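You operate a simulated robot arm through the tools that you are given. There is no shell and no other tool. Be economical: measure what you need, move in short steps, check, and stop when the job is done.

You are at the controls of a simulated two-armed robot. One attempt, no reset.

JOB
Take the blue slips and put it on the top of the front desk. Fetch the bottle marked "Hand Wash" from the top of the back desk and stand it on the red tray. Put the teal bundle on the top of the small desk away on the teller side of counter 22. Put the scrubbing brush on top of the papers on the ledge of the tall cupboard. Put one of the black cartridges from the top of the ledger cupboard on the top of the safe. Put one of the glasses from the top of the back desk on the left end of the front desk. Take the deposit holder from the top of the back desk and put it on the white code card. Any order will do. Set down upright: what you pick out, black cartridge, glass, deposit holder.

It is judged by the outcome, as a careful person would: the job done as asked, and still so three seconds after it is handed in. It fails if anything else is knocked over, pushed out of place, dropped, spilled or broken.

ROBOT AND FRAMES
Two 6-joint arms with two-finger parallel grippers on one trunk, on a base that drives. Base frame: it is fixed to the floor where the robot stands at the start and does not move with it; the origin is under the middle of the robot, x ahead of it, y to its left, z up. Units: mm, degrees, N and s.
The left shoulder is at the start at [60, 187, 1047], the right one opposite. With the tool pointing down near the work surface each hand reaches from about 260 to 620 mm from the robot's upright axis, wherever it stands, measured 20 degrees to its own side. Places, roughly: black cartridge [-750, 4750, 750]; blue slips [500, 250, 750]; cleaner bottle, soap dispenser [750, 2500, 750]; code card [2250, 2750, 750]; deposit holder [2250, 2500, 750]; glass (7x7x9 cm) [1000, 2500, 800]; left end of the front desk [900, 500, 800]; papers (22x30x5 cm) [-3100, 1400, 800]; red tray [500, 2500, 750]; scrubbing brush (17x7x9 cm) [-3100, 3700, 800]; teal bundle [-2250, 2750, 750]; teller side of counter 22 [400, -2600, 800]; top of the front desk [2300, 500, 800]; top of the safe [-3000, 500, 1200]. Payload 1.57 kg a hand.
Tool frame (each hand has its own): the origin (TCP) lies between the finger pads and is the grasp point; the fingertips stand 30 mm ahead of it; z points along the fingers, y is the line along which they close. Largest opening 110 mm; finger width 24, thickness 12; the body of the gripper, 48 by 112 mm, starts 78 mm behind the TCP.
Orientation is told as [roll, pitch, yaw] about the base's x, y, z axes, in that order, counted from this pose: with the fingers straight down and closing along the base's y, the tool's x points along the base's -x, its y along +y and its z along -z.

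CONTROLS
- The arms move only by the tool move_arm. It takes "left_targets", "right_targets" or both (then of equal length, played together; a hand with none holds still); each is a list of rows, each a list of 7 numbers: the shift along the base's x, y, z in mm, then the turn, a rotation vector about the base's x, y, z in degrees, then the gripper command, from -1 (fully open) to 1 (shut), values between in proportion. In form: [[tx, ty, tz, wx, wy, wz, hand], ...]. A call has 1 to 12 rows; each row shifts and turns the commanded pose from where the row before left it. Rows are played at 5 a second. More than 50 mm and 8.6 degrees between two rows, or a gripper value outside its range, and nothing of the call is played. A pose out of reach is approached as far as the arm can. The call stops where the force on the tool passes 40 N (or 10 N more than at its start, if that is more) or the arm is blocked; 0.2 s more then pass. Each finger travels about 153 mm/s and halts on what it meets, pressing with about 39 N; the grip force reading is that of the motor and also rises with nothing between the fingers. The clock runs only during rows and for 0.2 s after the last one: add rows that do not move to give the fingers time. It gives the time, the measured TCP pose, the force on the tool (base axes), the opening and the grip force at its end, in the units of the frame above (readings bear some noise), with the torque about the TCP (base axes, N m) and any sound that the robot's microphone picked up.
- Cameras (640 x 400 px; columns grow to the right, rows downward): "scene" is now at [2.8, 59.6, 1574.8]; the picture's right is [0.65, -0.76, 0.00], its down [-0.61, -0.52, -0.60] and it looks along [0.46, 0.39, -0.80] (base axes); focal length 296 px, centre (320, 200). "left" rides on the left gripper at [70, -16, -141] in its tool frame; the picture's right is [0.23, 0.97, 0.00], its down [-0.85, 0.20, -0.48] and it looks along [-0.47, 0.11, 0.88] (tool axes); focal length 222 px, centre (320, 200). "right" rides on the right gripper at [70, 16, -141] in its tool frame; the picture's right is [-0.23, 0.97, 0.00], its down [-0.86, -0.20, -0.48] and it looks along [-0.47, -0.11, 0.88] (tool axes); focal length 222 px, centre (320, 200). There is no depth. A picture from a camera that has moved, and an enlarged one, comes with that camera's place and axes in the base frame and with its lens. The place of the scene camera against the robot may be out by one fixed shift of up to 18 mm in any direction.
- get_image(camera): a new picture of that camera. It takes no simulated time.
- lift_body(by): slides the trunk up (or, below 0, down) by that many mm; the arms and the scene camera ride with it, the base frame stays. It gives what a move gives, with no picture.
- roll_base(legs): drives the robot by 1 to 6 legs, each [ahead, left, turn to the left] in mm, mm and degrees, along the robot's own axes; the way and the turn of a leg run together, so that a leg with both is an arc; at most 1500 mm and 180 degrees a leg. The arms and the cameras ride along, it lands a little off, and it stops where it bumps. It gives what a move gives.
- pan_tilt(pan, tilt): turns the head with the scene camera to pan (to the left, within 86 degrees either way) and tilt (down, from -29 to 69), counted from straight ahead of the robot. It gives what a move gives.
- close_up(camera, box): a new picture of the part [left, top, right, bottom] of that camera's present view, enlarged. It takes no simulated time.
- job_done(): hands the job in; it is judged then, once.

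Go step by step. Nothing tells you exact positions but the pictures and the camera data: compare them with the known pose of the tool, close in by small moves and look again before you grip or let go. The budget is 207 turns and 202 pictures, counting those below and the enlarged ones. Unless the task says otherwise, let go and move clear before handing in, and close with one line.

The tools are called after "Call:" as a command line: name --argument value ..., lists and objects as JSON in quotes. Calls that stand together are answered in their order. move_arm: Moves the arms, as the interface text tells. Its arguments: {"type":"object","properties":{"left_targets":{"type":"array"},"right_targets":{"type":"array"}},"required":[]} The other tools are called the same way: lift_body (by) slides the trunk up or down; roll_base (legs) drives the base; pan_tilt (pan, tilt) turns the head that bears the scene camera; get_image (camera) takes a picture; close_up (camera, box) takes an enlarged picture of a part of a camera's view; job_done () hands the job in.

At the start:

```text
time: 0.0
left_tcp_pos: [307.6, 410.3, 1017.6]
left_tool_rot: [0.0, 0.1, 0.0]
left_force: [0.0, -0.2, -0.3]
left_torque: [-0.03, 0.01, 0.05]
left_opening: 109.9
left_finger_force: 0.0
right_tcp_pos: [337.6, 61.8, 1012.9]
right_tool_rot: [0.1, -0.1, 0.0]
right_force: [-0.2, -0.1, 0.3]
right_torque: [0.0, 0.0, -0.03]
right_opening: 110.0
right_finger_force: 0.2
trunk travel left (down, up): [-675.0, 315.0]
robot x, y, heading: [-3.6, 0.5, 0.0]
head pan, tilt: [40.5, 53.1]
```

scene: 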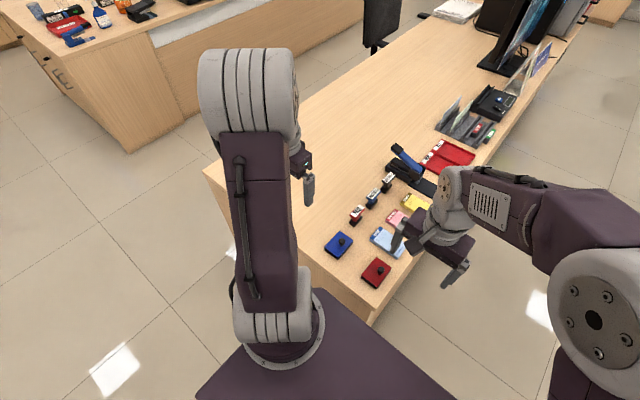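
right: 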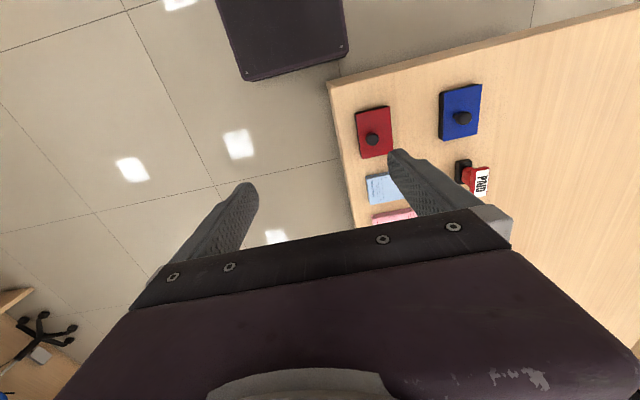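
left: 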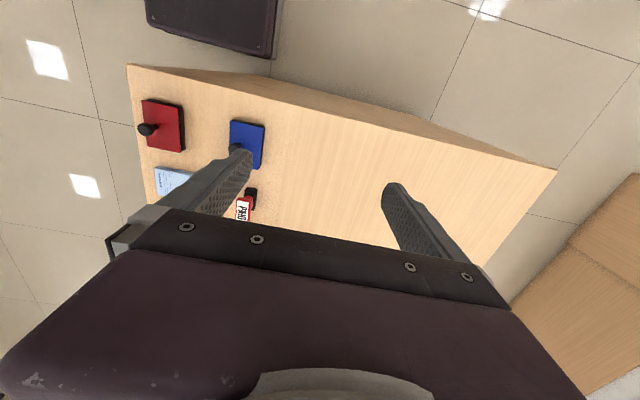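

I see the front desk ahead with pads and slips at its near end, and a back desk at upper left. I'll look around first to learn the layout.

Call:
pan_tilt --pan 0 --tilt 25

Call:
get_image --camera "scene"

Call:
pan_tilt --pan 60 --tilt 25

Call:
get_image --camera "scene"

Call:
pan_tilt --pan -60 --tilt 25

Call:
get_image --camera "scene"

```text
time: 1.1
left_tcp_pos: [306.3, 411.6, 1017.2]
left_tool_rot: [0.1, 0.1, 0.0]
left_force: [0.1, 0.2, -0.2]
left_torque: [0.03, -0.02, -0.01]
left_opening: 110.3
left_finger_force: 0.0
right_tcp_pos: [337.5, 61.5, 1009.7]
right_tool_rot: [0.0, 0.0, -0.1]
right_force: [-0.5, -0.7, 1.2]
right_torque: [-0.04, 0.0, -0.02]
right_opening: 109.7
right_finger_force: 0.0
trunk travel left (down, up): [-675.0, 315.0]
robot x, y, heading: [1.7, -2.0, 0.3]
head pan, tilt: [0.0, 25.0]
```

```text
198 pictures are left
camera scene: at [38.7, 11.7, 1616.4], right [0.0, -1.0, 0.0], down [-0.42, 0.0, -0.91], along [0.91, 0.0, -0.42], focal length 296 px, centre (320, 200)
```

scene: 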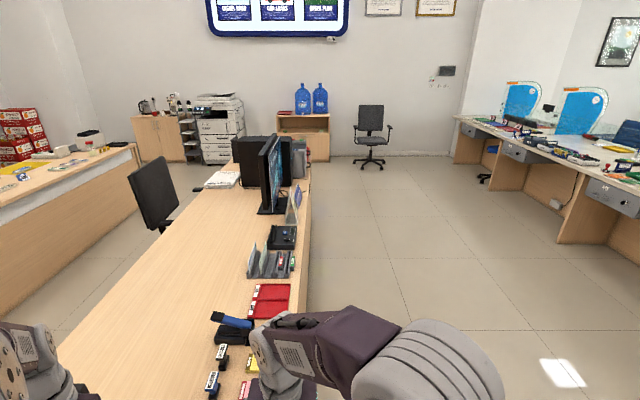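

```text
time: 2.4
left_tcp_pos: [306.9, 410.5, 1018.4]
left_tool_rot: [0.1, 0.1, 0.0]
left_force: [-0.8, -1.3, -0.1]
left_torque: [-0.01, 0.01, 0.01]
left_opening: 110.2
left_finger_force: 0.2
right_tcp_pos: [337.4, 61.4, 1011.4]
right_tool_rot: [0.1, 0.1, 0.0]
right_force: [0.1, 0.4, -0.3]
right_torque: [-0.04, 0.02, 0.04]
right_opening: 110.0
right_finger_force: 0.0
trunk travel left (down, up): [-675.0, 315.0]
robot x, y, heading: [1.6, 1.7, -0.0]
head pan, tilt: [60.0, 25.0]
```

```text
197 pictures are left
camera scene: at [-7.3, 91.3, 1616.5], right [0.87, -0.5, 0.0], down [-0.21, -0.37, -0.91], along [0.45, 0.78, -0.42], focal length 296 px, centre (320, 200)
```

scene: 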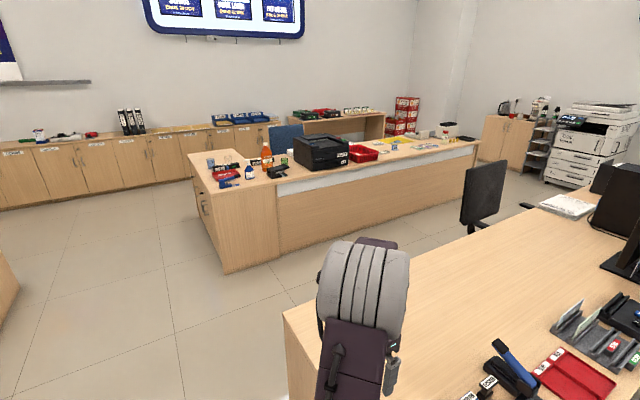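

```text
time: 4.4
left_tcp_pos: [307.2, 411.6, 1019.1]
left_tool_rot: [0.1, 0.1, 0.0]
left_force: [0.4, 0.5, -0.4]
left_torque: [0.02, 0.01, 0.02]
left_opening: 110.0
left_finger_force: 0.1
right_tcp_pos: [338.2, 61.7, 1011.5]
right_tool_rot: [0.1, 0.1, 0.1]
right_force: [0.3, 0.0, -0.5]
right_torque: [0.01, -0.01, 0.02]
right_opening: 109.8
right_finger_force: 0.0
trunk travel left (down, up): [-675.0, 315.0]
robot x, y, heading: [0.0, 1.1, 0.3]
head pan, tilt: [-60.0, 25.0]
```

```text
196 pictures are left
camera scene: at [-7.3, -68.2, 1616.5], right [-0.87, -0.5, 0.0], down [-0.21, 0.37, -0.91], along [0.45, -0.78, -0.42], focal length 296 px, centre (320, 200)
```

scene: 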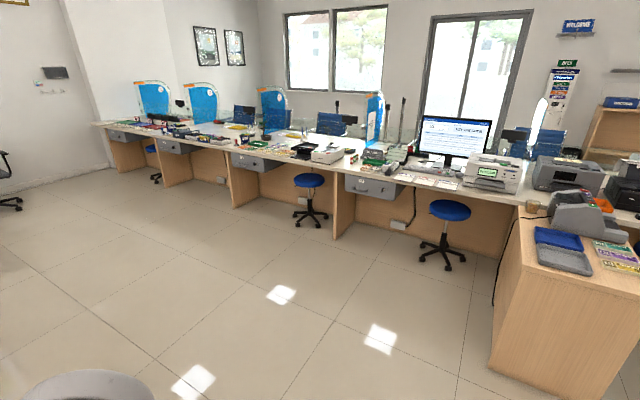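

I see the front desk running ahead (x≈400–2700), back desk to the left, teller counters to the right. I'll look down at the slips in detail, and move the head to view them.

Call:
pan_tilt --pan 25 --tilt 60

Call:
get_image --camera "scene"

Call:
close_up --camera "right" --box '[320, 70, 520, 230]'

```text
time: 6.0
left_tcp_pos: [307.9, 410.9, 1018.4]
left_tool_rot: [0.1, 0.0, 0.0]
left_force: [-0.1, -0.1, 0.6]
left_torque: [-0.03, -0.04, 0.02]
left_opening: 110.2
left_finger_force: 0.0
right_tcp_pos: [338.2, 61.8, 1010.9]
right_tool_rot: [-0.1, 0.0, 0.0]
right_force: [0.2, 0.7, 0.3]
right_torque: [-0.01, -0.02, 0.0]
right_opening: 110.1
right_finger_force: 0.0
trunk travel left (down, up): [-675.0, 315.0]
robot x, y, heading: [-0.8, -2.1, 0.1]
head pan, tilt: [25.0, 60.0]
```

```text
195 pictures are left
camera scene: at [7.0, 39.6, 1566.4], right [0.42, -0.91, 0.0], down [-0.79, -0.37, -0.5], along [0.45, 0.21, -0.87], focal length 296 px, centre (320, 200)
```

scene: 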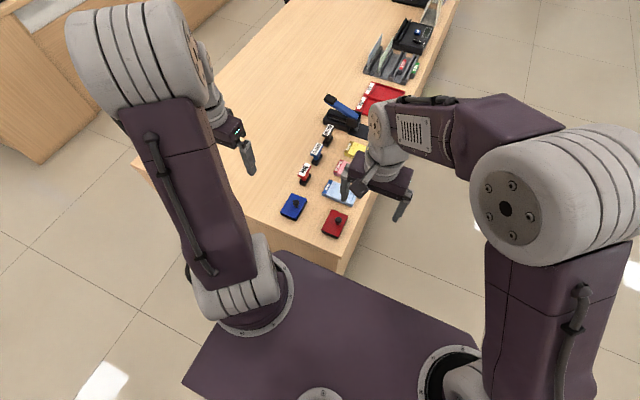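

```text
2.50 times, centred on (420, 150) of right
camera zoom: at [269.3, 78.3, 1153.5], right [0.23, 0.97, 0.0], down [0.86, -0.2, 0.48], along [0.47, -0.11, -0.88], focal length 555 px, centre (70, 325)
```

zoom: 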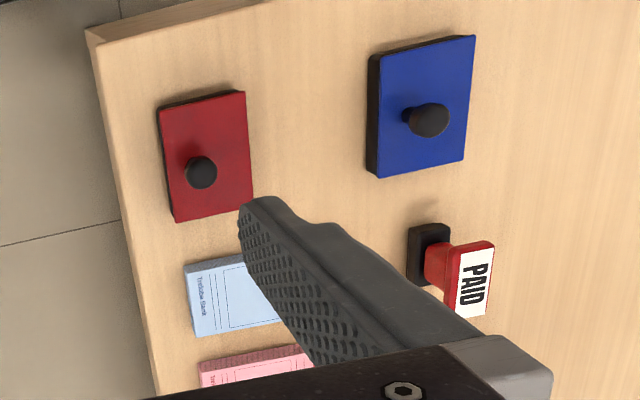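

The light blue slip pad is near the desk's right edge at about [490,190,745]; the left hand suits it best. I'll move the right hand aside and the left above it.

Call:
move_arm --left_targets '[[0, 0, 0, 0, 0, 0, -1], [0, 0, 0, 0, 0, 0, -1], [15, -45, 0, 0, 0, 0, -1], [20, -45, 0, 0, 0, 0, -1], [20, -45, 0, 0, 0, 0, -1], [20, -45, 0, 0, 0, 0, -1], [20, -40, 0, 0, 0, 0, -1]]' --right_targets '[[0, -45, 0, 0, 0, 0, -1], [0, -45, 0, 0, 0, 0, -1], [0, -45, 0, 0, 0, 0, -1], [0, -45, 0, 0, 0, 0, -1], [0, -40, 0, 0, 0, 0, -1], [0, 0, 0, 0, 0, 0, -1], [0, 0, 0, 0, 0, 0, -1]]'

Call:
get_image --camera "left"

Call:
get_image --camera "scene"

```text
time: 7.6
left_tcp_pos: [401.7, 188.1, 1017.9]
left_tool_rot: [0.2, 0.1, 0.2]
left_force: [-0.6, -0.1, -0.3]
left_torque: [0.0, 0.03, 0.03]
left_opening: 110.1
left_finger_force: 0.0
right_tcp_pos: [336.9, -158.2, 1012.3]
right_tool_rot: [0.1, 0.1, 0.0]
right_force: [0.5, -0.2, 0.9]
right_torque: [0.0, 0.02, 0.01]
right_opening: 109.9
right_finger_force: 0.1
trunk travel left (down, up): [-675.0, 315.0]
robot x, y, heading: [-0.4, 1.5, -0.1]
head pan, tilt: [25.0, 60.0]
```

```text
193 pictures are left
camera left: at [332.9, 172.9, 1157.8], right [-0.23, 0.97, 0.0], down [0.86, 0.2, 0.48], along [0.46, 0.11, -0.88], focal length 222 px, centre (320, 200)
```

left: 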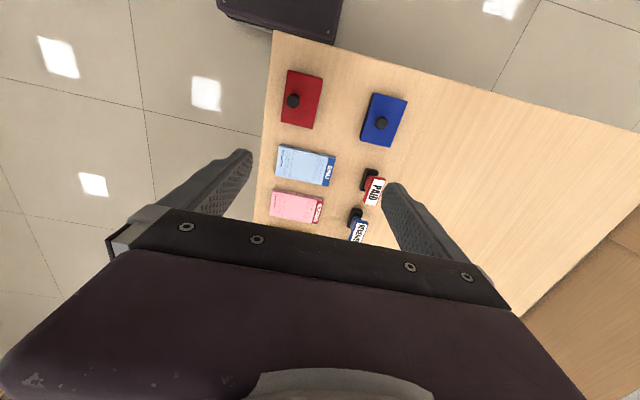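

```text
192 pictures are left
camera scene: at [8.0, 38.2, 1566.4], right [0.42, -0.91, 0.0], down [-0.79, -0.37, -0.5], along [0.45, 0.21, -0.87], focal length 296 px, centre (320, 200)
```

scene: 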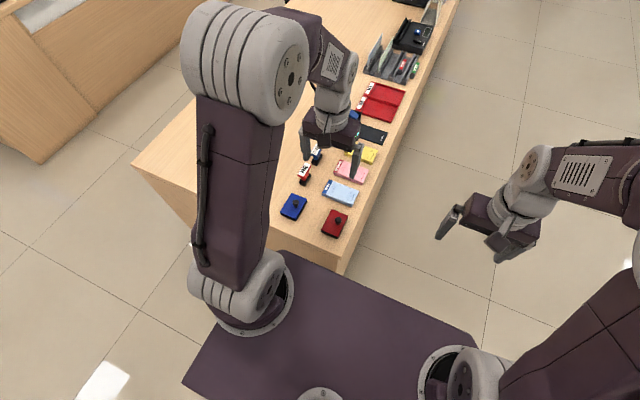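

The slip pad spans x≈449–510, y≈125–231, aligned to the axes, so I need the fingers closing along x. I'll turn the left hand −90° and come above it.

Call:
move_arm --left_targets '[[7, -1, 0, 0, 0, -8.2, -0.55], [7, -1, 0, 0, 0, -8.2, -0.55], [7, -1, -10, 0, 0, -8.2, -0.55], [7, -1, -10, 0, 0, -8.2, -0.55], [7, -1, -10, 0, 0, -8.2, -0.55], [7, -1, -10, 0, 0, -8.2, -0.55], [7, -1, -10, 0, 0, -8.2, -0.55], [7, -1, -10, 0, 0, -8.2, -0.55], [7, -1, -10, 0, 0, -8.2, -0.55], [7, -1, -10, 0, 0, -8.2, -0.55], [8, 0, -10, 0, 0, -8.2, -0.55]]'

Call:
get_image --camera "left"

Call:
close_up --camera "scene" --box '[270, 100, 430, 260]'

```text
time: 10.0
left_tcp_pos: [481.7, 181.2, 927.5]
left_tool_rot: [0.1, 0.1, -90.2]
left_force: [0.0, 0.3, 0.2]
left_torque: [0.01, -0.02, 0.0]
left_opening: 85.2
left_finger_force: 0.1
right_tcp_pos: [336.3, -157.1, 1010.4]
right_tool_rot: [0.0, 0.1, 0.1]
right_force: [0.4, 0.3, -0.2]
right_torque: [-0.04, 0.0, 0.03]
right_opening: 110.0
right_finger_force: 0.0
trunk travel left (down, up): [-675.0, 315.0]
robot x, y, heading: [-1.5, -0.8, 0.1]
head pan, tilt: [25.0, 60.0]
```

```text
191 pictures are left
camera left: at [465.5, 251.2, 1067.3], right [0.98, 0.22, 0.0], down [0.19, -0.86, 0.48], along [0.11, -0.47, -0.88], focal length 222 px, centre (320, 200)
```

left: 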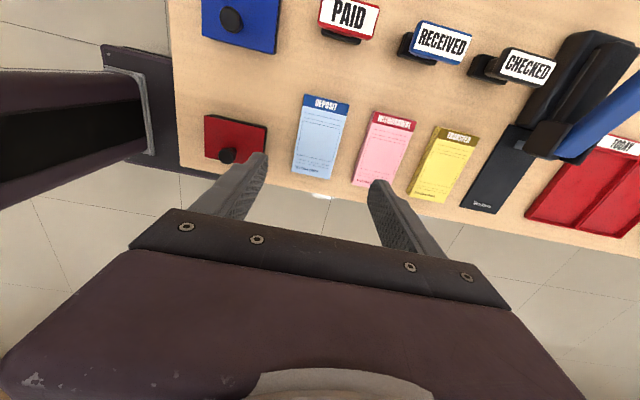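

```text
2.50 times, centred on (350, 180) of scene
camera zoom: at [7.7, 39.7, 1566.4], right [0.42, -0.91, 0.0], down [-0.79, -0.37, -0.5], along [0.45, 0.21, -0.87], focal length 739 px, centre (245, 250)
```

zoom: 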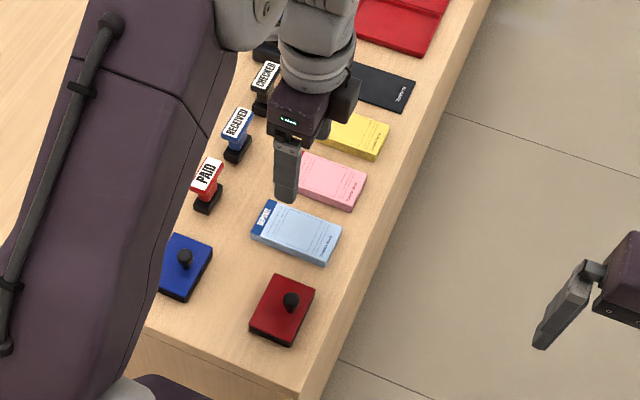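

The hand is centred over the blue pad. I'll descend close and look.

Call:
move_arm --left_targets '[[0, -1, -40, 0, 0, 0, -0.55], [0, -1, -40, 0, 0, 0, -0.55], [0, -1, -35, 0, 0, 0, -0.55], [0, 0, 0, 0, 0, 0, -0.55]]'

Call:
get_image --camera "left"

Call:
close_up --camera "scene" --box '[270, 100, 430, 260]'

```text
time: 11.0
left_tcp_pos: [480.4, 179.5, 812.1]
left_tool_rot: [0.1, 0.1, -90.2]
left_force: [-1.0, -0.6, 0.2]
left_torque: [-0.03, -0.01, 0.0]
left_opening: 85.4
left_finger_force: 0.1
right_tcp_pos: [336.8, -156.6, 1011.8]
right_tool_rot: [0.0, 0.0, 0.0]
right_force: [-1.2, 0.4, -0.2]
right_torque: [0.02, -0.04, -0.03]
right_opening: 110.1
right_finger_force: 0.1
trunk travel left (down, up): [-675.0, 315.0]
robot x, y, heading: [-1.8, -2.4, 0.2]
head pan, tilt: [25.0, 60.0]
```

```text
189 pictures are left
camera left: at [464.9, 248.5, 951.8], right [0.97, 0.22, 0.0], down [0.2, -0.86, 0.48], along [0.11, -0.47, -0.88], focal length 222 px, centre (320, 200)
```

left: 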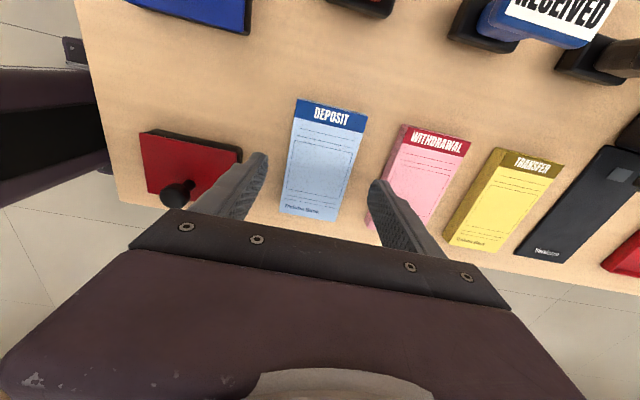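

```text
2.50 times, centred on (350, 180) of scene
camera zoom: at [6.8, 39.5, 1566.4], right [0.42, -0.91, 0.0], down [-0.78, -0.37, -0.5], along [0.45, 0.21, -0.87], focal length 739 px, centre (245, 250)
```

zoom: 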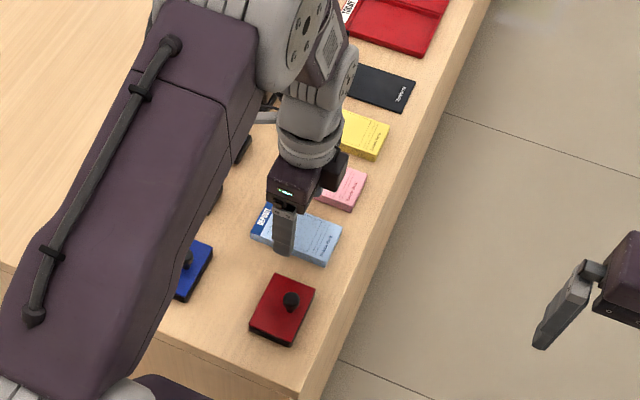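

The fingers straddle the pad. I'll go down in small steps until the tips touch the desk.

Call:
move_arm --left_targets '[[0, 0, -12, 0, 0, 0, -0.55], [0, 0, -8, 0, 0, 0, -0.55], [0, 0, -5, 0, 0, 0, -0.55], [0, 0, -4, 0, 0, 0, -0.55], [0, 0, -4, 0, 0, 0, -0.55], [0, 0, 0, 0, 0, 0, -0.55]]'

Call:
get_image --camera "left"

```text
time: 12.4
left_tcp_pos: [479.6, 177.4, 780.2]
left_tool_rot: [0.1, 0.1, -90.2]
left_force: [-0.5, -0.2, -0.4]
left_torque: [-0.01, -0.03, 0.01]
left_opening: 85.4
left_finger_force: 0.0
right_tcp_pos: [336.6, -158.1, 1011.3]
right_tool_rot: [-0.1, 0.0, 0.0]
right_force: [-0.7, 0.0, 0.1]
right_torque: [-0.03, -0.02, -0.01]
right_opening: 110.0
right_finger_force: 0.0
trunk travel left (down, up): [-675.0, 315.0]
robot x, y, heading: [-1.4, 2.1, 0.1]
head pan, tilt: [25.0, 60.0]
```

```text
187 pictures are left
camera left: at [464.3, 248.5, 920.3], right [0.97, 0.22, 0.0], down [0.2, -0.86, 0.48], along [0.11, -0.47, -0.88], focal length 222 px, centre (320, 200)
```

left: 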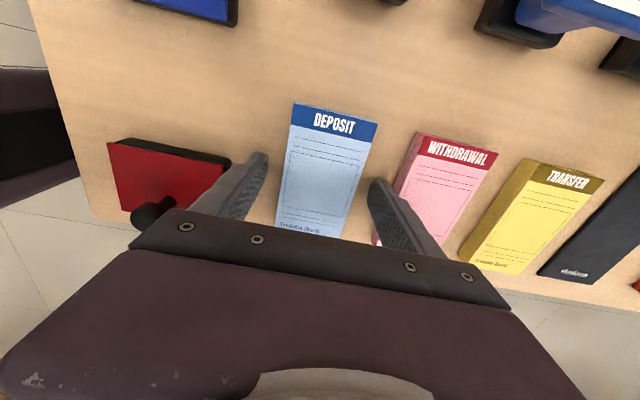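

No contact yet; continue down gently.

Call:
move_arm --left_targets '[[0, 0, -4, 0, 0, 0, -0.55], [0, 0, -4, 0, 0, 0, -0.55], [0, 0, -3, 0, 0, 0, -0.55], [0, 0, -3, 0, 0, 0, -0.55], [0, 0, -3, 0, 0, 0, -0.55], [0, 0, -3, 0, 0, 0, -0.55], [0, 0, -3, 0, 0, 0, -0.55], [0, 0, 0, 0, 0, 0, -0.55]]'

Call:
get_image --camera "left"

```text
time: 12.9
left_tcp_pos: [481.9, 178.7, 780.2]
left_tool_rot: [0.4, 0.1, -90.3]
left_force: [-3.2, 0.8, 34.1]
left_torque: [-0.25, 1.82, -0.04]
left_opening: 88.4
left_finger_force: 1.9
right_tcp_pos: [334.7, -158.3, 1012.1]
right_tool_rot: [0.0, -0.1, 0.1]
right_force: [0.7, -0.9, -0.3]
right_torque: [0.0, 0.07, 0.02]
right_opening: 109.9
right_finger_force: 0.1
trunk travel left (down, up): [-675.0, 315.0]
robot x, y, heading: [-2.0, -2.4, 0.1]
head pan, tilt: [25.0, 60.0]
stopped in row 2 (left hand): the force on the tool passed its limit at 47 N (the readings are from after the stop); the commanded pose is now the measured one
```

```text
186 pictures are left
camera left: at [464.5, 248.3, 920.3], right [0.97, 0.22, 0.01], down [0.19, -0.86, 0.48], along [0.12, -0.46, -0.88], focal length 222 px, centre (320, 200)
```

left: 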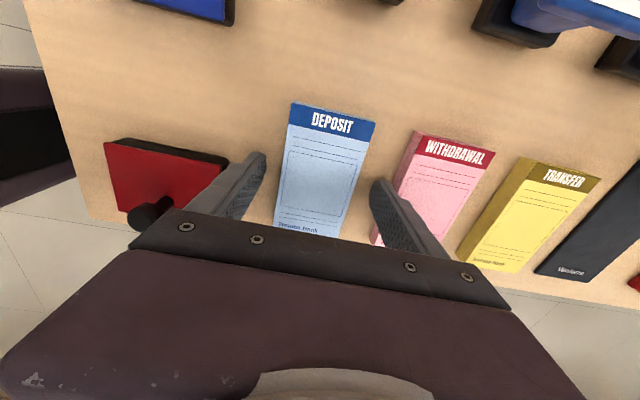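

Tips touch the desk (TCP 780, so desk ≈750). I'll raise 2 mm and close on the pad.

Call:
move_arm --left_targets '[[0, 0, 3, 0, 0, 0, -0.55], [0, 0, 0, 0, 0, 0, -0.3], [0, 0, 0, 0, 0, 0, 0], [0, 0, 0, 0, 0, 0, 0.3], [0, 0, 0, 0, 0, 0, 0.3], [0, 0, 5, 0, 0, 0, 0.3], [0, 0, 15, 0, 0, 0, 0.3], [0, 0, 30, 0, 0, 0, 0.3], [0, 0, 40, 0, 0, 0, 0.3], [0, 0, 0, 0, 0, 0, 0.3]]'

Call:
get_image --camera "left"

Call:
get_image --camera "scene"

```text
time: 15.1
left_tcp_pos: [482.3, 177.2, 870.1]
left_tool_rot: [0.4, 0.1, -90.1]
left_force: [-0.1, 0.5, -0.5]
left_torque: [-0.01, 0.06, 0.01]
left_opening: 38.2
left_finger_force: 0.1
right_tcp_pos: [337.3, -157.6, 1011.3]
right_tool_rot: [0.0, 0.0, 0.0]
right_force: [0.6, 0.0, 0.2]
right_torque: [-0.01, -0.02, 0.03]
right_opening: 110.2
right_finger_force: 0.1
trunk travel left (down, up): [-675.0, 315.0]
robot x, y, heading: [-0.2, 1.7, 0.0]
head pan, tilt: [25.0, 60.0]
```

```text
185 pictures are left
camera left: at [465.8, 247.4, 1010.6], right [0.97, 0.22, 0.01], down [0.19, -0.86, 0.48], along [0.11, -0.47, -0.88], focal length 222 px, centre (320, 200)
```

left: 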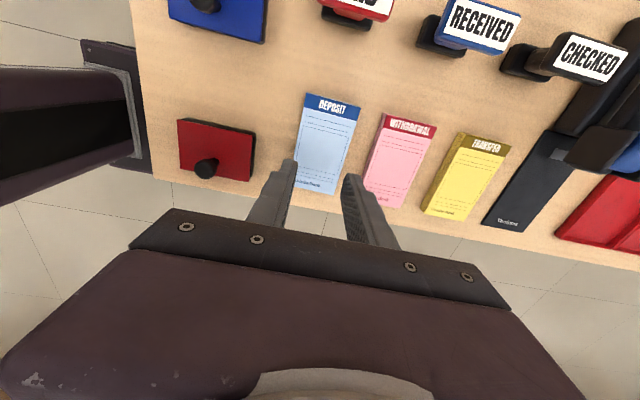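

```text
184 pictures are left
camera scene: at [7.7, 39.8, 1566.4], right [0.42, -0.91, 0.0], down [-0.79, -0.37, -0.5], along [0.45, 0.21, -0.87], focal length 296 px, centre (320, 200)
```

scene: 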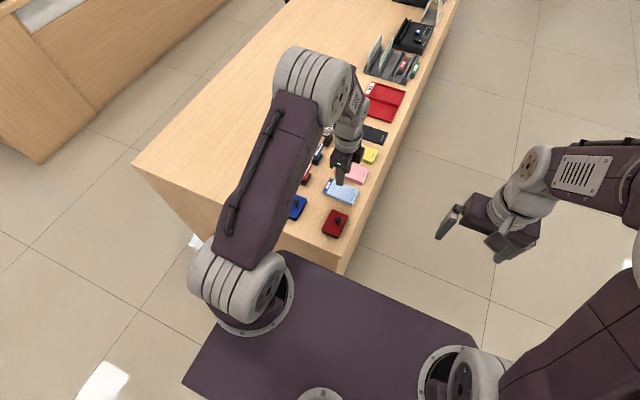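

The fingers closed above the pad, so something stopped me early; pixel triangulation puts the pad top nearer z≈735. I'll re-centre at x≈487 with a narrower opening and probe again.

Call:
move_arm --left_targets '[[5, 0, 0, 0, 0, 0, -0.42], [0, 0, -30, 0, 0, 0, -0.42], [0, 0, -30, 0, 0, 0, -0.42], [0, 0, -20, 0, 0, 0, -0.42], [0, 0, -4, 0, 0, 0, -0.42], [0, 0, -4, 0, 0, 0, -0.42], [0, 0, -4, 0, 0, 0, -0.42], [0, 0, -4, 0, 0, 0, -0.42], [0, 0, -3, 0, 0, 0, -0.42], [0, 0, -3, 0, 0, 0, -0.42], [0, 0, 0, 0, 0, 0, -0.42]]'

Call:
close_up --camera "left" --box '[180, 80, 460, 255]'

Call:
close_up --camera "scene" --box '[270, 120, 430, 240]'

```text
time: 16.9
left_tcp_pos: [487.8, 178.1, 780.8]
left_tool_rot: [0.8, 0.1, -90.2]
left_force: [-4.9, 0.0, 32.8]
left_torque: [-0.2, 1.79, 0.04]
left_opening: 82.3
left_finger_force: 2.6
right_tcp_pos: [334.7, -157.5, 1012.4]
right_tool_rot: [0.0, 0.0, 0.0]
right_force: [-0.4, 0.0, 0.6]
right_torque: [-0.02, 0.02, 0.03]
right_opening: 110.0
right_finger_force: 0.2
trunk travel left (down, up): [-675.0, 315.0]
robot x, y, heading: [-1.4, -0.6, 0.1]
head pan, tilt: [25.0, 60.0]
stopped in row 9 (left hand): the force on the tool passed its limit at 46 N (the readings are from after the stop); the commanded pose is now the measured one
```

```text
2.29 times, centred on (320, 168) of left
camera zoom: at [471.2, 248.6, 920.4], right [0.97, 0.22, 0.01], down [0.19, -0.86, 0.48], along [0.12, -0.46, -0.88], focal length 508 px, centre (320, 274)
```

zoom: 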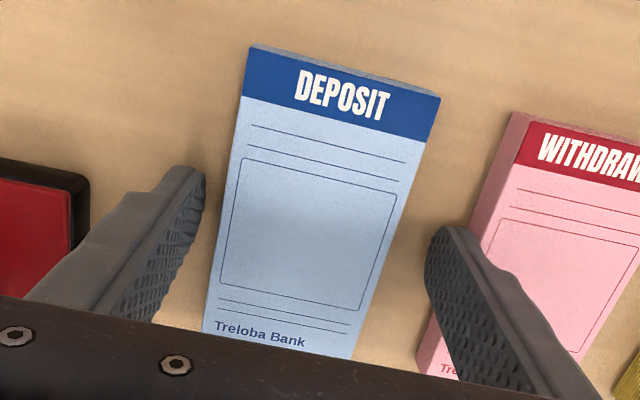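

```text
3.33 times, centred on (350, 180) of scene
camera zoom: at [3.7, 38.2, 1566.8], right [0.42, -0.91, 0.0], down [-0.78, -0.37, -0.5], along [0.45, 0.21, -0.86], focal length 985 px, centre (220, 267)
```

zoom: 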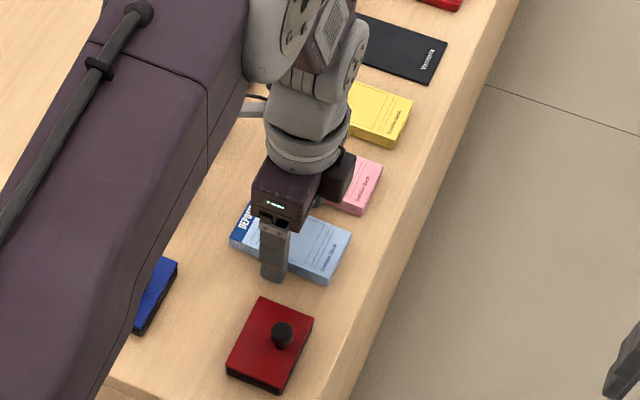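

The −x fingertip is on the desk beside the pad, so the desk is ≈750; the earlier grip was likely too shallow. I'll close right here (1 mm up) and check the opening before lifting.

Call:
move_arm --left_targets '[[-2, 0, 0.5, 0, 0, 0, -0.4], [0, 0, 0, 0, 0, 0, -0.2], [0, 0, 0, 0, 0, 0, 0], [0, 0, 0, 0, 0, 0, 0.2], [0, 0, 0, 0, 0, 0, 0.2]]'

Call:
close_up --camera "left" --box '[180, 80, 460, 255]'

```text
time: 17.6
left_tcp_pos: [480.5, 178.5, 779.8]
left_tool_rot: [0.3, 0.1, -90.2]
left_force: [-12.0, -1.2, 28.8]
left_torque: [-0.38, 1.54, -0.15]
left_opening: 66.8
left_finger_force: 6.8
right_tcp_pos: [332.8, -158.1, 1010.8]
right_tool_rot: [0.1, -0.2, 0.2]
right_force: [-0.5, -0.4, 0.0]
right_torque: [0.03, -0.03, 0.02]
right_opening: 110.1
right_finger_force: 0.1
trunk travel left (down, up): [-675.0, 315.0]
robot x, y, heading: [4.3, -4.1, -0.1]
head pan, tilt: [25.0, 60.0]
stopped in row 3 (left hand): the force on the tool passed its limit at 46 N (the readings are from after the stop); the commanded pose is now the measured one
```

```text
2.29 times, centred on (320, 168) of left
camera zoom: at [465.3, 248.6, 920.1], right [0.97, 0.22, 0.0], down [0.19, -0.86, 0.48], along [0.11, -0.46, -0.88], focal length 508 px, centre (320, 274)
```

zoom: 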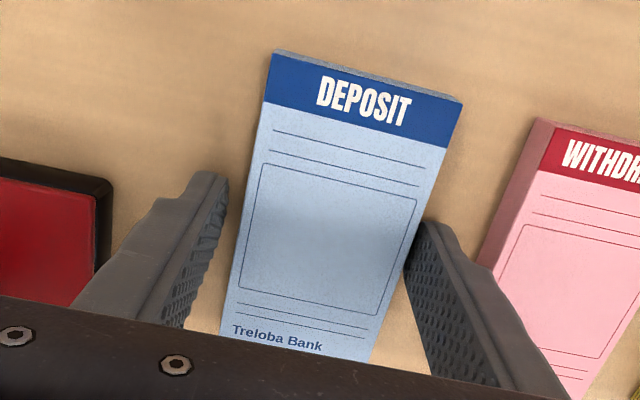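

The +x finger has met the pad while the −x finger drags on the desk. I'll unload 2 mm, shift +x, then close fully.

Call:
move_arm --left_targets '[[0, 0, 2, 0, 0, 0, -0.3], [5, 0, 0, 0, 0, 0, -0.3], [0, 0, 0, 0, 0, 0, -0.1], [0, 0, 0, 0, 0, 0, 0.3], [0, 0, 0, 0, 0, 0, 0.3]]'

Call:
close_up --camera "left" --box '[180, 80, 460, 255]'

```text
time: 18.8
left_tcp_pos: [490.5, 179.4, 779.9]
left_tool_rot: [0.4, 0.1, -90.2]
left_force: [1.2, -1.0, 12.5]
left_torque: [-0.05, 0.45, 0.0]
left_opening: 57.2
left_finger_force: 39.4
right_tcp_pos: [336.2, -157.8, 1011.0]
right_tool_rot: [0.0, -0.1, 0.2]
right_force: [0.1, 0.3, -0.1]
right_torque: [0.01, -0.01, 0.0]
right_opening: 110.0
right_finger_force: 0.0
trunk travel left (down, up): [-675.0, 315.0]
robot x, y, heading: [-2.1, -2.6, 0.0]
head pan, tilt: [25.0, 60.0]
```

```text
2.29 times, centred on (320, 168) of left
camera zoom: at [474.1, 249.9, 920.2], right [0.97, 0.22, 0.01], down [0.19, -0.86, 0.48], along [0.11, -0.46, -0.88], focal length 508 px, centre (320, 274)
```

zoom: 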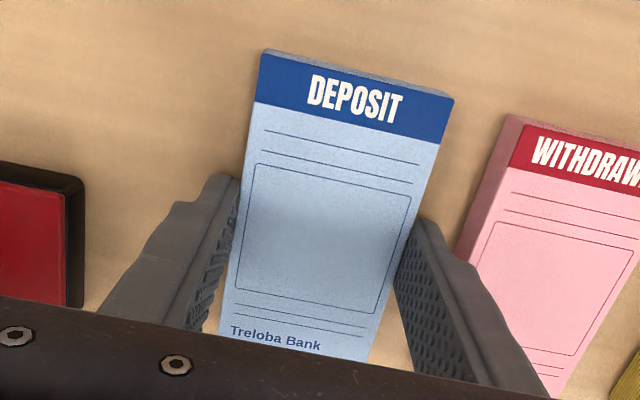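

Gripped now (57 mm, 39 N). Lift slowly.

Call:
move_arm --left_targets '[[0, 0, 3, 0, 0, 0, 0.6], [0, 0, 5, 0, 0, 0, 0.6], [0, 0, 10, 0, 0, 0, 0.6], [0, 0, 20, 0, 0, 0, 0.6], [0, 0, 40, 0, 0, 0, 0.6], [0, 0, 50, 0, 0, 0, 0.6], [0, 0, 50, 0, 0, 0, 0.6]]'

Call:
get_image --camera "left"

```text
time: 20.4
left_tcp_pos: [486.3, 177.2, 960.4]
left_tool_rot: [0.3, 0.2, -90.2]
left_force: [-0.3, 0.3, -0.7]
left_torque: [-0.03, -0.02, 0.01]
left_opening: 57.0
left_finger_force: 38.8
right_tcp_pos: [336.4, -158.6, 1011.1]
right_tool_rot: [0.0, 0.0, 0.0]
right_force: [-0.2, 0.3, 0.2]
right_torque: [0.0, -0.04, 0.03]
right_opening: 110.1
right_finger_force: 0.0
trunk travel left (down, up): [-675.0, 315.0]
robot x, y, heading: [0.4, -3.7, 0.1]
head pan, tilt: [25.0, 60.0]
```

```text
179 pictures are left
camera left: at [470.0, 247.5, 1100.5], right [0.97, 0.22, 0.0], down [0.19, -0.86, 0.48], along [0.11, -0.46, -0.88], focal length 222 px, centre (320, 200)
```

left: 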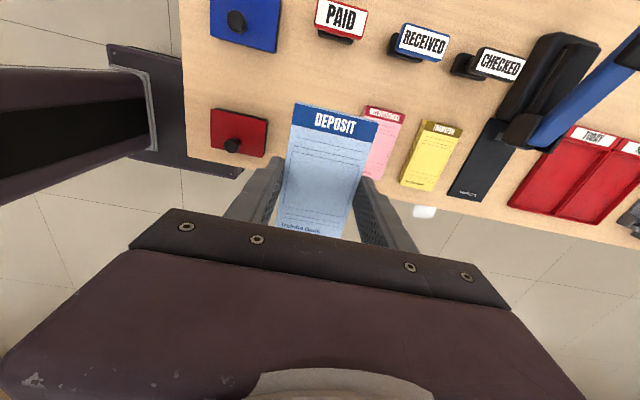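

The slips are held. The plan is to drive left into the corridor between the desks, then look before going ahead.

Call:
move_arm --left_targets '[[-40, 10, 10, 0, 0, 0, 0.6], [-40, 10, 10, 0, 0, 0, 0.6], [-30, 10, 10, 0, 0, 0, 0.6]]'

Call:
roll_base --legs '[[0, 1000, 0], [0, 700, 0]]'

Call:
pan_tilt --pan -20 --tilt 30

Call:
get_image --camera "scene"

Call:
pan_tilt --pan 50 --tilt 35

Call:
get_image --camera "scene"

```text
time: 21.2
left_tcp_pos: [377.7, 207.7, 986.0]
left_tool_rot: [0.3, 0.2, -90.2]
left_force: [-0.1, 0.3, -0.8]
left_torque: [0.02, 0.0, 0.01]
left_opening: 57.3
left_finger_force: 39.3
right_tcp_pos: [336.7, -157.2, 1011.1]
right_tool_rot: [0.0, 0.0, 0.0]
right_force: [0.0, -0.3, -0.2]
right_torque: [0.02, -0.02, -0.03]
right_opening: 110.0
right_finger_force: 0.2
trunk travel left (down, up): [-675.0, 315.0]
robot x, y, heading: [-1.7, 0.0, -0.3]
head pan, tilt: [25.0, 60.0]
```

```text
time: 29.8
left_tcp_pos: [392.1, 1885.0, 986.6]
left_tool_rot: [0.2, 0.2, -91.4]
left_force: [0.3, -0.2, 0.1]
left_torque: [-0.03, 0.03, -0.01]
left_opening: 57.1
left_finger_force: 39.2
right_tcp_pos: [344.9, 1521.2, 1011.1]
right_tool_rot: [0.0, 0.0, -0.9]
right_force: [0.6, -0.1, -0.5]
right_torque: [0.02, -0.01, 0.0]
right_opening: 109.8
right_finger_force: 0.1
trunk travel left (down, up): [-675.0, 315.0]
robot x, y, heading: [6.9, 1685.2, -1.1]
head pan, tilt: [25.0, 60.0]
```

```text
time: 30.9
left_tcp_pos: [393.2, 1885.7, 986.3]
left_tool_rot: [0.2, 0.0, -91.4]
left_force: [-0.5, 0.0, -0.1]
left_torque: [0.03, 0.0, -0.05]
left_opening: 56.9
left_finger_force: 39.0
right_tcp_pos: [344.8, 1521.5, 1011.4]
right_tool_rot: [0.1, 0.1, -1.0]
right_force: [0.8, -0.1, 0.1]
right_torque: [0.0, 0.02, -0.01]
right_opening: 110.1
right_finger_force: 0.0
trunk travel left (down, up): [-675.0, 315.0]
robot x, y, heading: [13.3, 1685.9, -1.0]
head pan, tilt: [-20.0, 30.0]
```

```text
178 pictures are left
camera scene: at [41.7, 1665.2, 1608.4], right [-0.36, -0.93, 0.0], down [-0.47, 0.18, -0.87], along [0.81, -0.31, -0.5], focal length 296 px, centre (320, 200)
```

scene: 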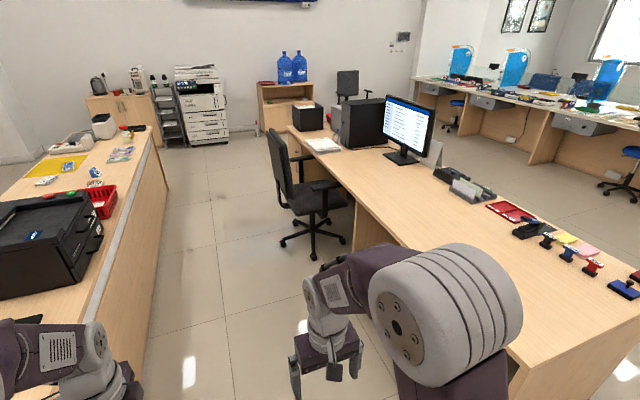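

```text
time: 32.3
left_tcp_pos: [394.3, 1886.1, 985.5]
left_tool_rot: [0.1, 0.0, -91.3]
left_force: [0.0, 1.2, -0.2]
left_torque: [0.03, 0.01, 0.02]
left_opening: 56.9
left_finger_force: 39.6
right_tcp_pos: [345.3, 1521.6, 1012.4]
right_tool_rot: [0.0, 0.0, -0.9]
right_force: [-0.1, -0.1, -0.4]
right_torque: [0.01, 0.03, -0.04]
right_opening: 110.0
right_finger_force: 0.0
trunk travel left (down, up): [-675.0, 315.0]
robot x, y, heading: [6.8, 1685.3, -1.1]
head pan, tilt: [50.0, 35.0]
```

```text
177 pictures are left
camera scene: at [15.1, 1763.8, 1600.7], right [0.75, -0.66, 0.0], down [-0.38, -0.43, -0.82], along [0.54, 0.62, -0.57], focal length 296 px, centre (320, 200)
```

scene: 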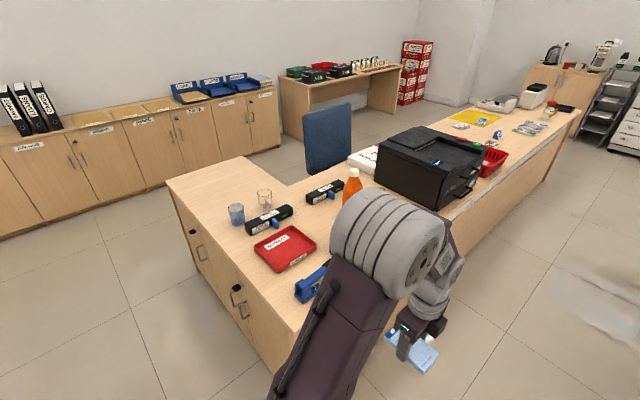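

The slips are held. The black chair stands by the front desk at about [2050,950], so I'll go along the corridor past it and face the desk from x≈2750.

Call:
roll_base --legs '[[0, 0, 1.1], [1400, 0, 0], [1350, 0, 0], [0, 0, -90]]'

Call:
pan_tilt --pan -10 --tilt 35

Call:
get_image --camera "scene"

```text
time: 49.9
left_tcp_pos: [2995.0, 1296.6, 986.7]
left_tool_rot: [0.3, 0.2, -179.9]
left_force: [0.1, -0.2, 0.5]
left_torque: [-0.03, 0.02, 0.02]
left_opening: 56.9
left_finger_force: 39.3
right_tcp_pos: [2631.9, 1334.2, 1011.7]
right_tool_rot: [0.0, 0.0, -89.5]
right_force: [0.0, -0.1, -0.2]
right_torque: [-0.01, -0.01, -0.01]
right_opening: 110.2
right_finger_force: 0.1
trunk travel left (down, up): [-675.0, 315.0]
robot x, y, heading: [2786.5, 1672.8, -89.9]
head pan, tilt: [50.0, 35.0]
```

```text
time: 51.1
left_tcp_pos: [2996.6, 1295.1, 985.9]
left_tool_rot: [0.2, 0.1, -179.9]
left_force: [-0.7, -0.4, -1.4]
left_torque: [-0.04, 0.0, 0.01]
left_opening: 57.4
left_finger_force: 39.2
right_tcp_pos: [2630.8, 1335.2, 1010.8]
right_tool_rot: [0.0, 0.1, -89.6]
right_force: [1.0, -0.9, 0.3]
right_torque: [-0.02, -0.01, 0.01]
right_opening: 110.2
right_finger_force: 0.0
trunk travel left (down, up): [-675.0, 315.0]
robot x, y, heading: [2784.8, 1675.0, -89.5]
head pan, tilt: [-10.0, 35.0]
```

```text
176 pictures are left
camera scene: at [2777.8, 1657.6, 1600.7], right [-0.99, 0.17, 0.0], down [0.1, 0.57, -0.82], along [-0.14, -0.81, -0.57], focal length 296 px, centre (320, 200)
```

scene: 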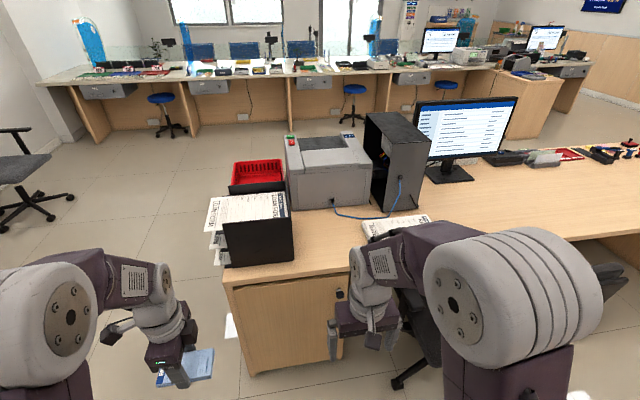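

The desk's far end has a file box (x 2750–2990), a printer, and papers near x≈2390; there is a free patch around [2580,720]. I'll bring the left hand inward, move the right hand away and up, then approach.

Call:
move_arm --left_targets '[[0, 0, 0, 0, 0, 0, 0.6], [0, 0, 0, 0, 0, 0, 0.6], [-20, 0, 5, 0, 0, 0, 0.6], [-45, 0, 5, 0, 0, 0, 0.6], [-45, 0, 5, 0, 0, 0, 0.6], [-45, 0, 5, 0, 0, 0, 0.6], [-45, 0, 5, 0, 0, 0, 0.6], [-45, 0, 5, 0, 0, 0, 0.6], [-35, 0, 0, 0, 0, 0, 0.6]]' --right_targets '[[-30, 0, 25, 0, 0, 0, -1], [-40, 0, 25, 0, 0, 0, -1], [-40, 0, 25, 0, 0, 0, -1], [-40, 0, 25, 0, 0, 0, -1], [-20, 0, 0, 0, 0, 0, -1], [0, 0, 0, 0, 0, 0, -1], [0, 0, 0, 0, 0, 0, -1], [0, 0, 0, 0, 0, 0, -1], [0, 0, 0, 0, 0, 0, -1]]'

Call:
roll_base --legs '[[0, -125, 0], [420, 0, 0]]'

Call:
pan_tilt --pan 5 --tilt 55

Call:
get_image --camera "scene"

Call:
get_image --camera "left"

```text
time: 53.1
left_tcp_pos: [2713.5, 1296.4, 1014.7]
left_tool_rot: [0.2, 0.2, -179.9]
left_force: [-0.7, -0.3, -1.5]
left_torque: [0.0, 0.01, -0.01]
left_opening: 56.9
left_finger_force: 39.4
right_tcp_pos: [2461.4, 1336.9, 1111.1]
right_tool_rot: [-0.1, 0.0, -89.5]
right_force: [-0.3, 1.5, -0.3]
right_torque: [0.02, 0.0, -0.01]
right_opening: 109.9
right_finger_force: 0.1
trunk travel left (down, up): [-675.0, 315.0]
robot x, y, heading: [2782.8, 1672.9, -89.5]
head pan, tilt: [-10.0, 35.0]
```

```text
time: 56.6
left_tcp_pos: [2594.9, 880.4, 1017.0]
left_tool_rot: [0.3, 0.1, -179.9]
left_force: [-0.6, -0.1, -1.4]
left_torque: [0.02, 0.0, 0.01]
left_opening: 57.1
left_finger_force: 39.1
right_tcp_pos: [2341.2, 920.0, 1110.9]
right_tool_rot: [0.0, -0.1, -89.7]
right_force: [-0.5, -0.1, 0.5]
right_torque: [-0.02, -0.02, 0.01]
right_opening: 110.0
right_finger_force: 0.1
trunk travel left (down, up): [-675.0, 315.0]
robot x, y, heading: [2664.3, 1259.0, -89.5]
head pan, tilt: [-10.0, 35.0]
```

```text
time: 57.4
left_tcp_pos: [2594.4, 878.7, 1016.2]
left_tool_rot: [0.2, 0.2, -179.8]
left_force: [1.1, -0.1, -0.6]
left_torque: [0.02, 0.03, -0.03]
left_opening: 56.9
left_finger_force: 38.5
right_tcp_pos: [2342.3, 920.0, 1111.7]
right_tool_rot: [0.0, 0.1, -89.7]
right_force: [0.1, 0.4, -0.1]
right_torque: [-0.01, 0.01, 0.01]
right_opening: 110.1
right_finger_force: 0.0
trunk travel left (down, up): [-675.0, 315.0]
robot x, y, heading: [2664.3, 1255.8, -89.7]
head pan, tilt: [5.0, 55.0]
```

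```text
175 pictures are left
camera scene: at [2678.4, 1256.3, 1572.5], right [-1.0, -0.09, 0.0], down [-0.08, 0.82, -0.57], along [0.05, -0.57, -0.82], focal length 296 px, centre (320, 200)
```

scene: 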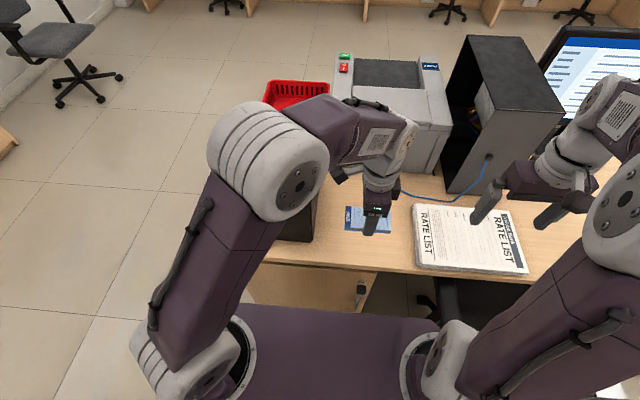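

```text
174 pictures are left
camera left: at [2664.4, 897.4, 1155.6], right [0.23, -0.97, 0.0], down [-0.86, -0.2, 0.48], along [-0.46, -0.11, -0.88], focal length 222 px, centre (320, 200)
```

left: 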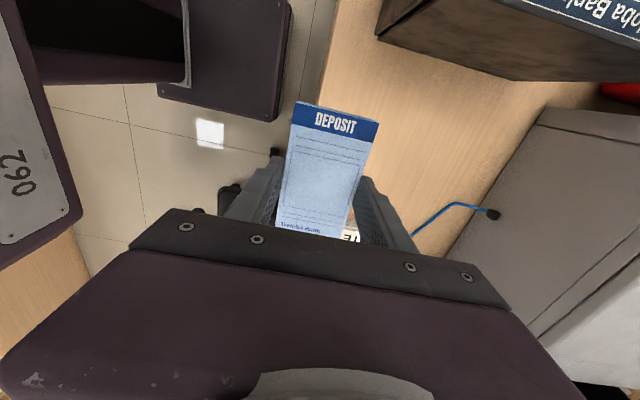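

The pad hangs over free desk. I'll move to [2580,745] and descend to the desk.

Call:
move_arm --left_targets '[[-4, -45, 0, 0, 0, 0, 0.6], [-5, -45, 0, 0, 0, 0, 0.6], [-5, -44, 0, 0, 0, 0, 0.6], [0, 0, -45, 0, 0, 0, 0.6], [0, 0, -45, 0, 0, 0, 0.6], [0, 0, -45, 0, 0, 0, 0.6], [0, 0, -45, 0, 0, 0, 0.6], [0, 0, -20, 0, 0, 0, 0.6], [0, 0, -10, 0, 0, 0, 0.6]]'

Call:
get_image --camera "left"

Call:
close_up --camera "scene" --box '[260, 130, 460, 280]'

```text
time: 59.4
left_tcp_pos: [2581.2, 745.5, 804.0]
left_tool_rot: [0.3, 0.1, -179.8]
left_force: [0.5, 0.6, -1.6]
left_torque: [0.02, -0.02, 0.02]
left_opening: 56.9
left_finger_force: 38.9
right_tcp_pos: [2340.7, 919.1, 1111.5]
right_tool_rot: [0.0, 0.0, -89.6]
right_force: [0.6, -0.3, -0.5]
right_torque: [0.01, -0.03, -0.02]
right_opening: 110.1
right_finger_force: 0.0
trunk travel left (down, up): [-675.0, 315.0]
robot x, y, heading: [2664.7, 1260.1, -89.5]
head pan, tilt: [5.0, 55.0]
```

```text
173 pictures are left
camera left: at [2650.8, 763.4, 944.6], right [0.23, -0.97, 0.0], down [-0.86, -0.2, 0.48], along [-0.46, -0.11, -0.88], focal length 222 px, centre (320, 200)
```

left: 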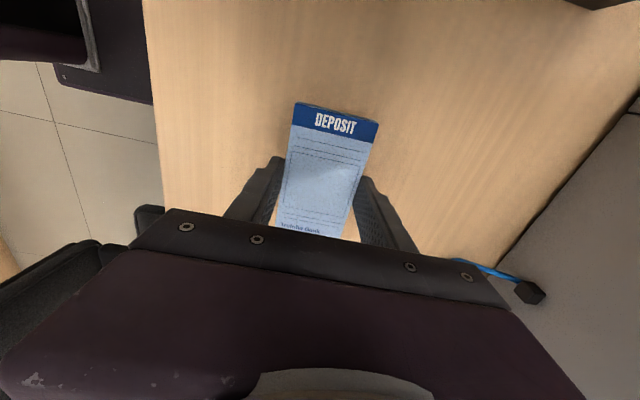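

```text
2.67 times, centred on (360, 205) of scene
camera zoom: at [2678.5, 1256.2, 1572.5], right [-1.0, -0.09, 0.0], down [-0.08, 0.82, -0.57], along [0.05, -0.57, -0.82], focal length 788 px, centre (213, 187)
```

zoom: 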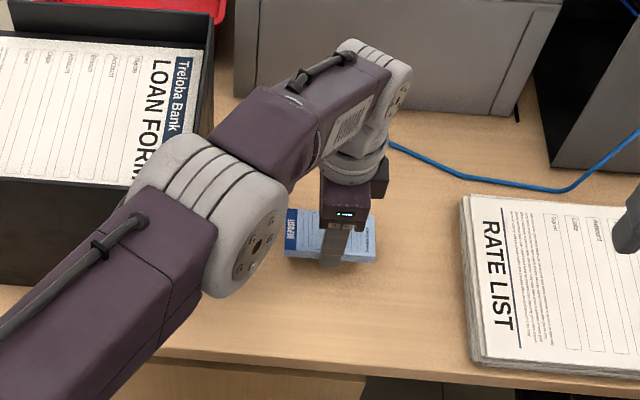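

Clear all around. Lower to contact.

Call:
move_arm --left_targets '[[0, 0, -12, 0, 0, 0, 0.6], [0, 0, -6, 0, 0, 0, 0.6], [0, 0, -3, 0, 0, 0, 0.6], [0, 0, -2, 0, 0, 0, 0.6], [0, 0, -2, 0, 0, 0, 0.6], [0, 0, -2, 0, 0, 0, 0.6]]'

```text
time: 60.8
left_tcp_pos: [2580.2, 746.5, 780.1]
left_tool_rot: [0.5, 0.1, -179.8]
left_force: [0.6, -1.3, 7.5]
left_torque: [0.28, -0.16, 0.0]
left_opening: 56.9
left_finger_force: 38.6
right_tcp_pos: [2341.7, 920.1, 1110.8]
right_tool_rot: [0.0, 0.0, -89.6]
right_force: [1.0, -0.3, -0.3]
right_torque: [0.01, -0.01, -0.03]
right_opening: 110.1
right_finger_force: 0.0
trunk travel left (down, up): [-675.0, 315.0]
robot x, y, heading: [2666.7, 1257.0, -89.1]
head pan, tilt: [5.0, 55.0]
```

Light contact (7.5 N): the pad is on the desk. Open a little and rise.

Call:
move_arm --left_targets '[[0, 0, 1, 0, 0, 0, 0.0], [0, 0, 0, 0, 0, 0, -0.35], [0, 0, 0, 0, 0, 0, -0.35], [0, 0, 10, 0, 0, 0, -0.35], [0, 0, 30, 0, 0, 0, -0.35], [0, 0, 45, 0, 0, 0, -0.35], [0, 0, 45, 0, 0, 0, -0.35], [0, 0, 45, 0, 0, 0, -0.35], [0, 0, 45, 0, 0, 0, -0.35], [0, 45, 0, 0, 0, 0, -0.35], [0, 45, 0, 0, 0, 0, -0.35], [0, 45, 0, 0, 0, 0, -1]]'

Call:
get_image --camera "left"

Call:
get_image --camera "scene"

```text
time: 63.4
left_tcp_pos: [2580.5, 882.3, 998.6]
left_tool_rot: [0.5, 0.0, -179.9]
left_force: [0.8, -0.4, 0.0]
left_torque: [-0.03, 0.04, -0.01]
left_opening: 110.0
left_finger_force: 0.0
right_tcp_pos: [2341.5, 920.3, 1112.6]
right_tool_rot: [0.0, -0.1, -89.5]
right_force: [0.1, 0.7, -0.2]
right_torque: [0.0, -0.01, -0.02]
right_opening: 110.1
right_finger_force: 0.0
trunk travel left (down, up): [-675.0, 315.0]
robot x, y, heading: [2661.9, 1256.1, -89.3]
head pan, tilt: [5.0, 55.0]
```

```text
171 pictures are left
camera left: at [2650.6, 900.3, 1139.0], right [0.23, -0.97, 0.01], down [-0.85, -0.2, 0.48], along [-0.46, -0.12, -0.88], focal length 222 px, centre (320, 200)
```

left: 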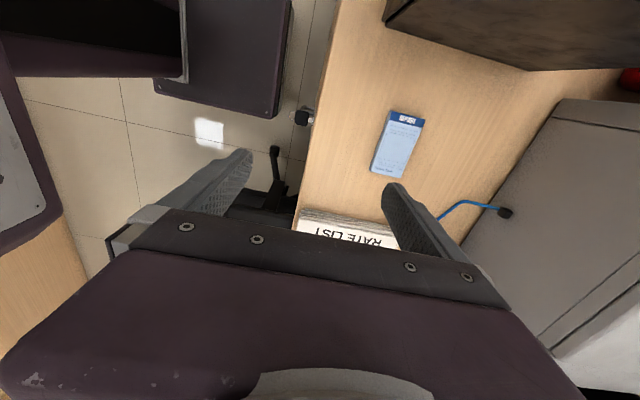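

```text
170 pictures are left
camera scene: at [2678.6, 1258.3, 1572.5], right [-1.0, -0.09, 0.0], down [-0.08, 0.81, -0.57], along [0.05, -0.57, -0.82], focal length 296 px, centre (320, 200)
```

scene: 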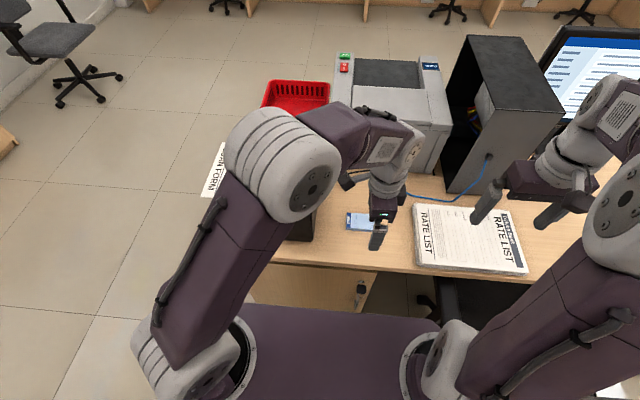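

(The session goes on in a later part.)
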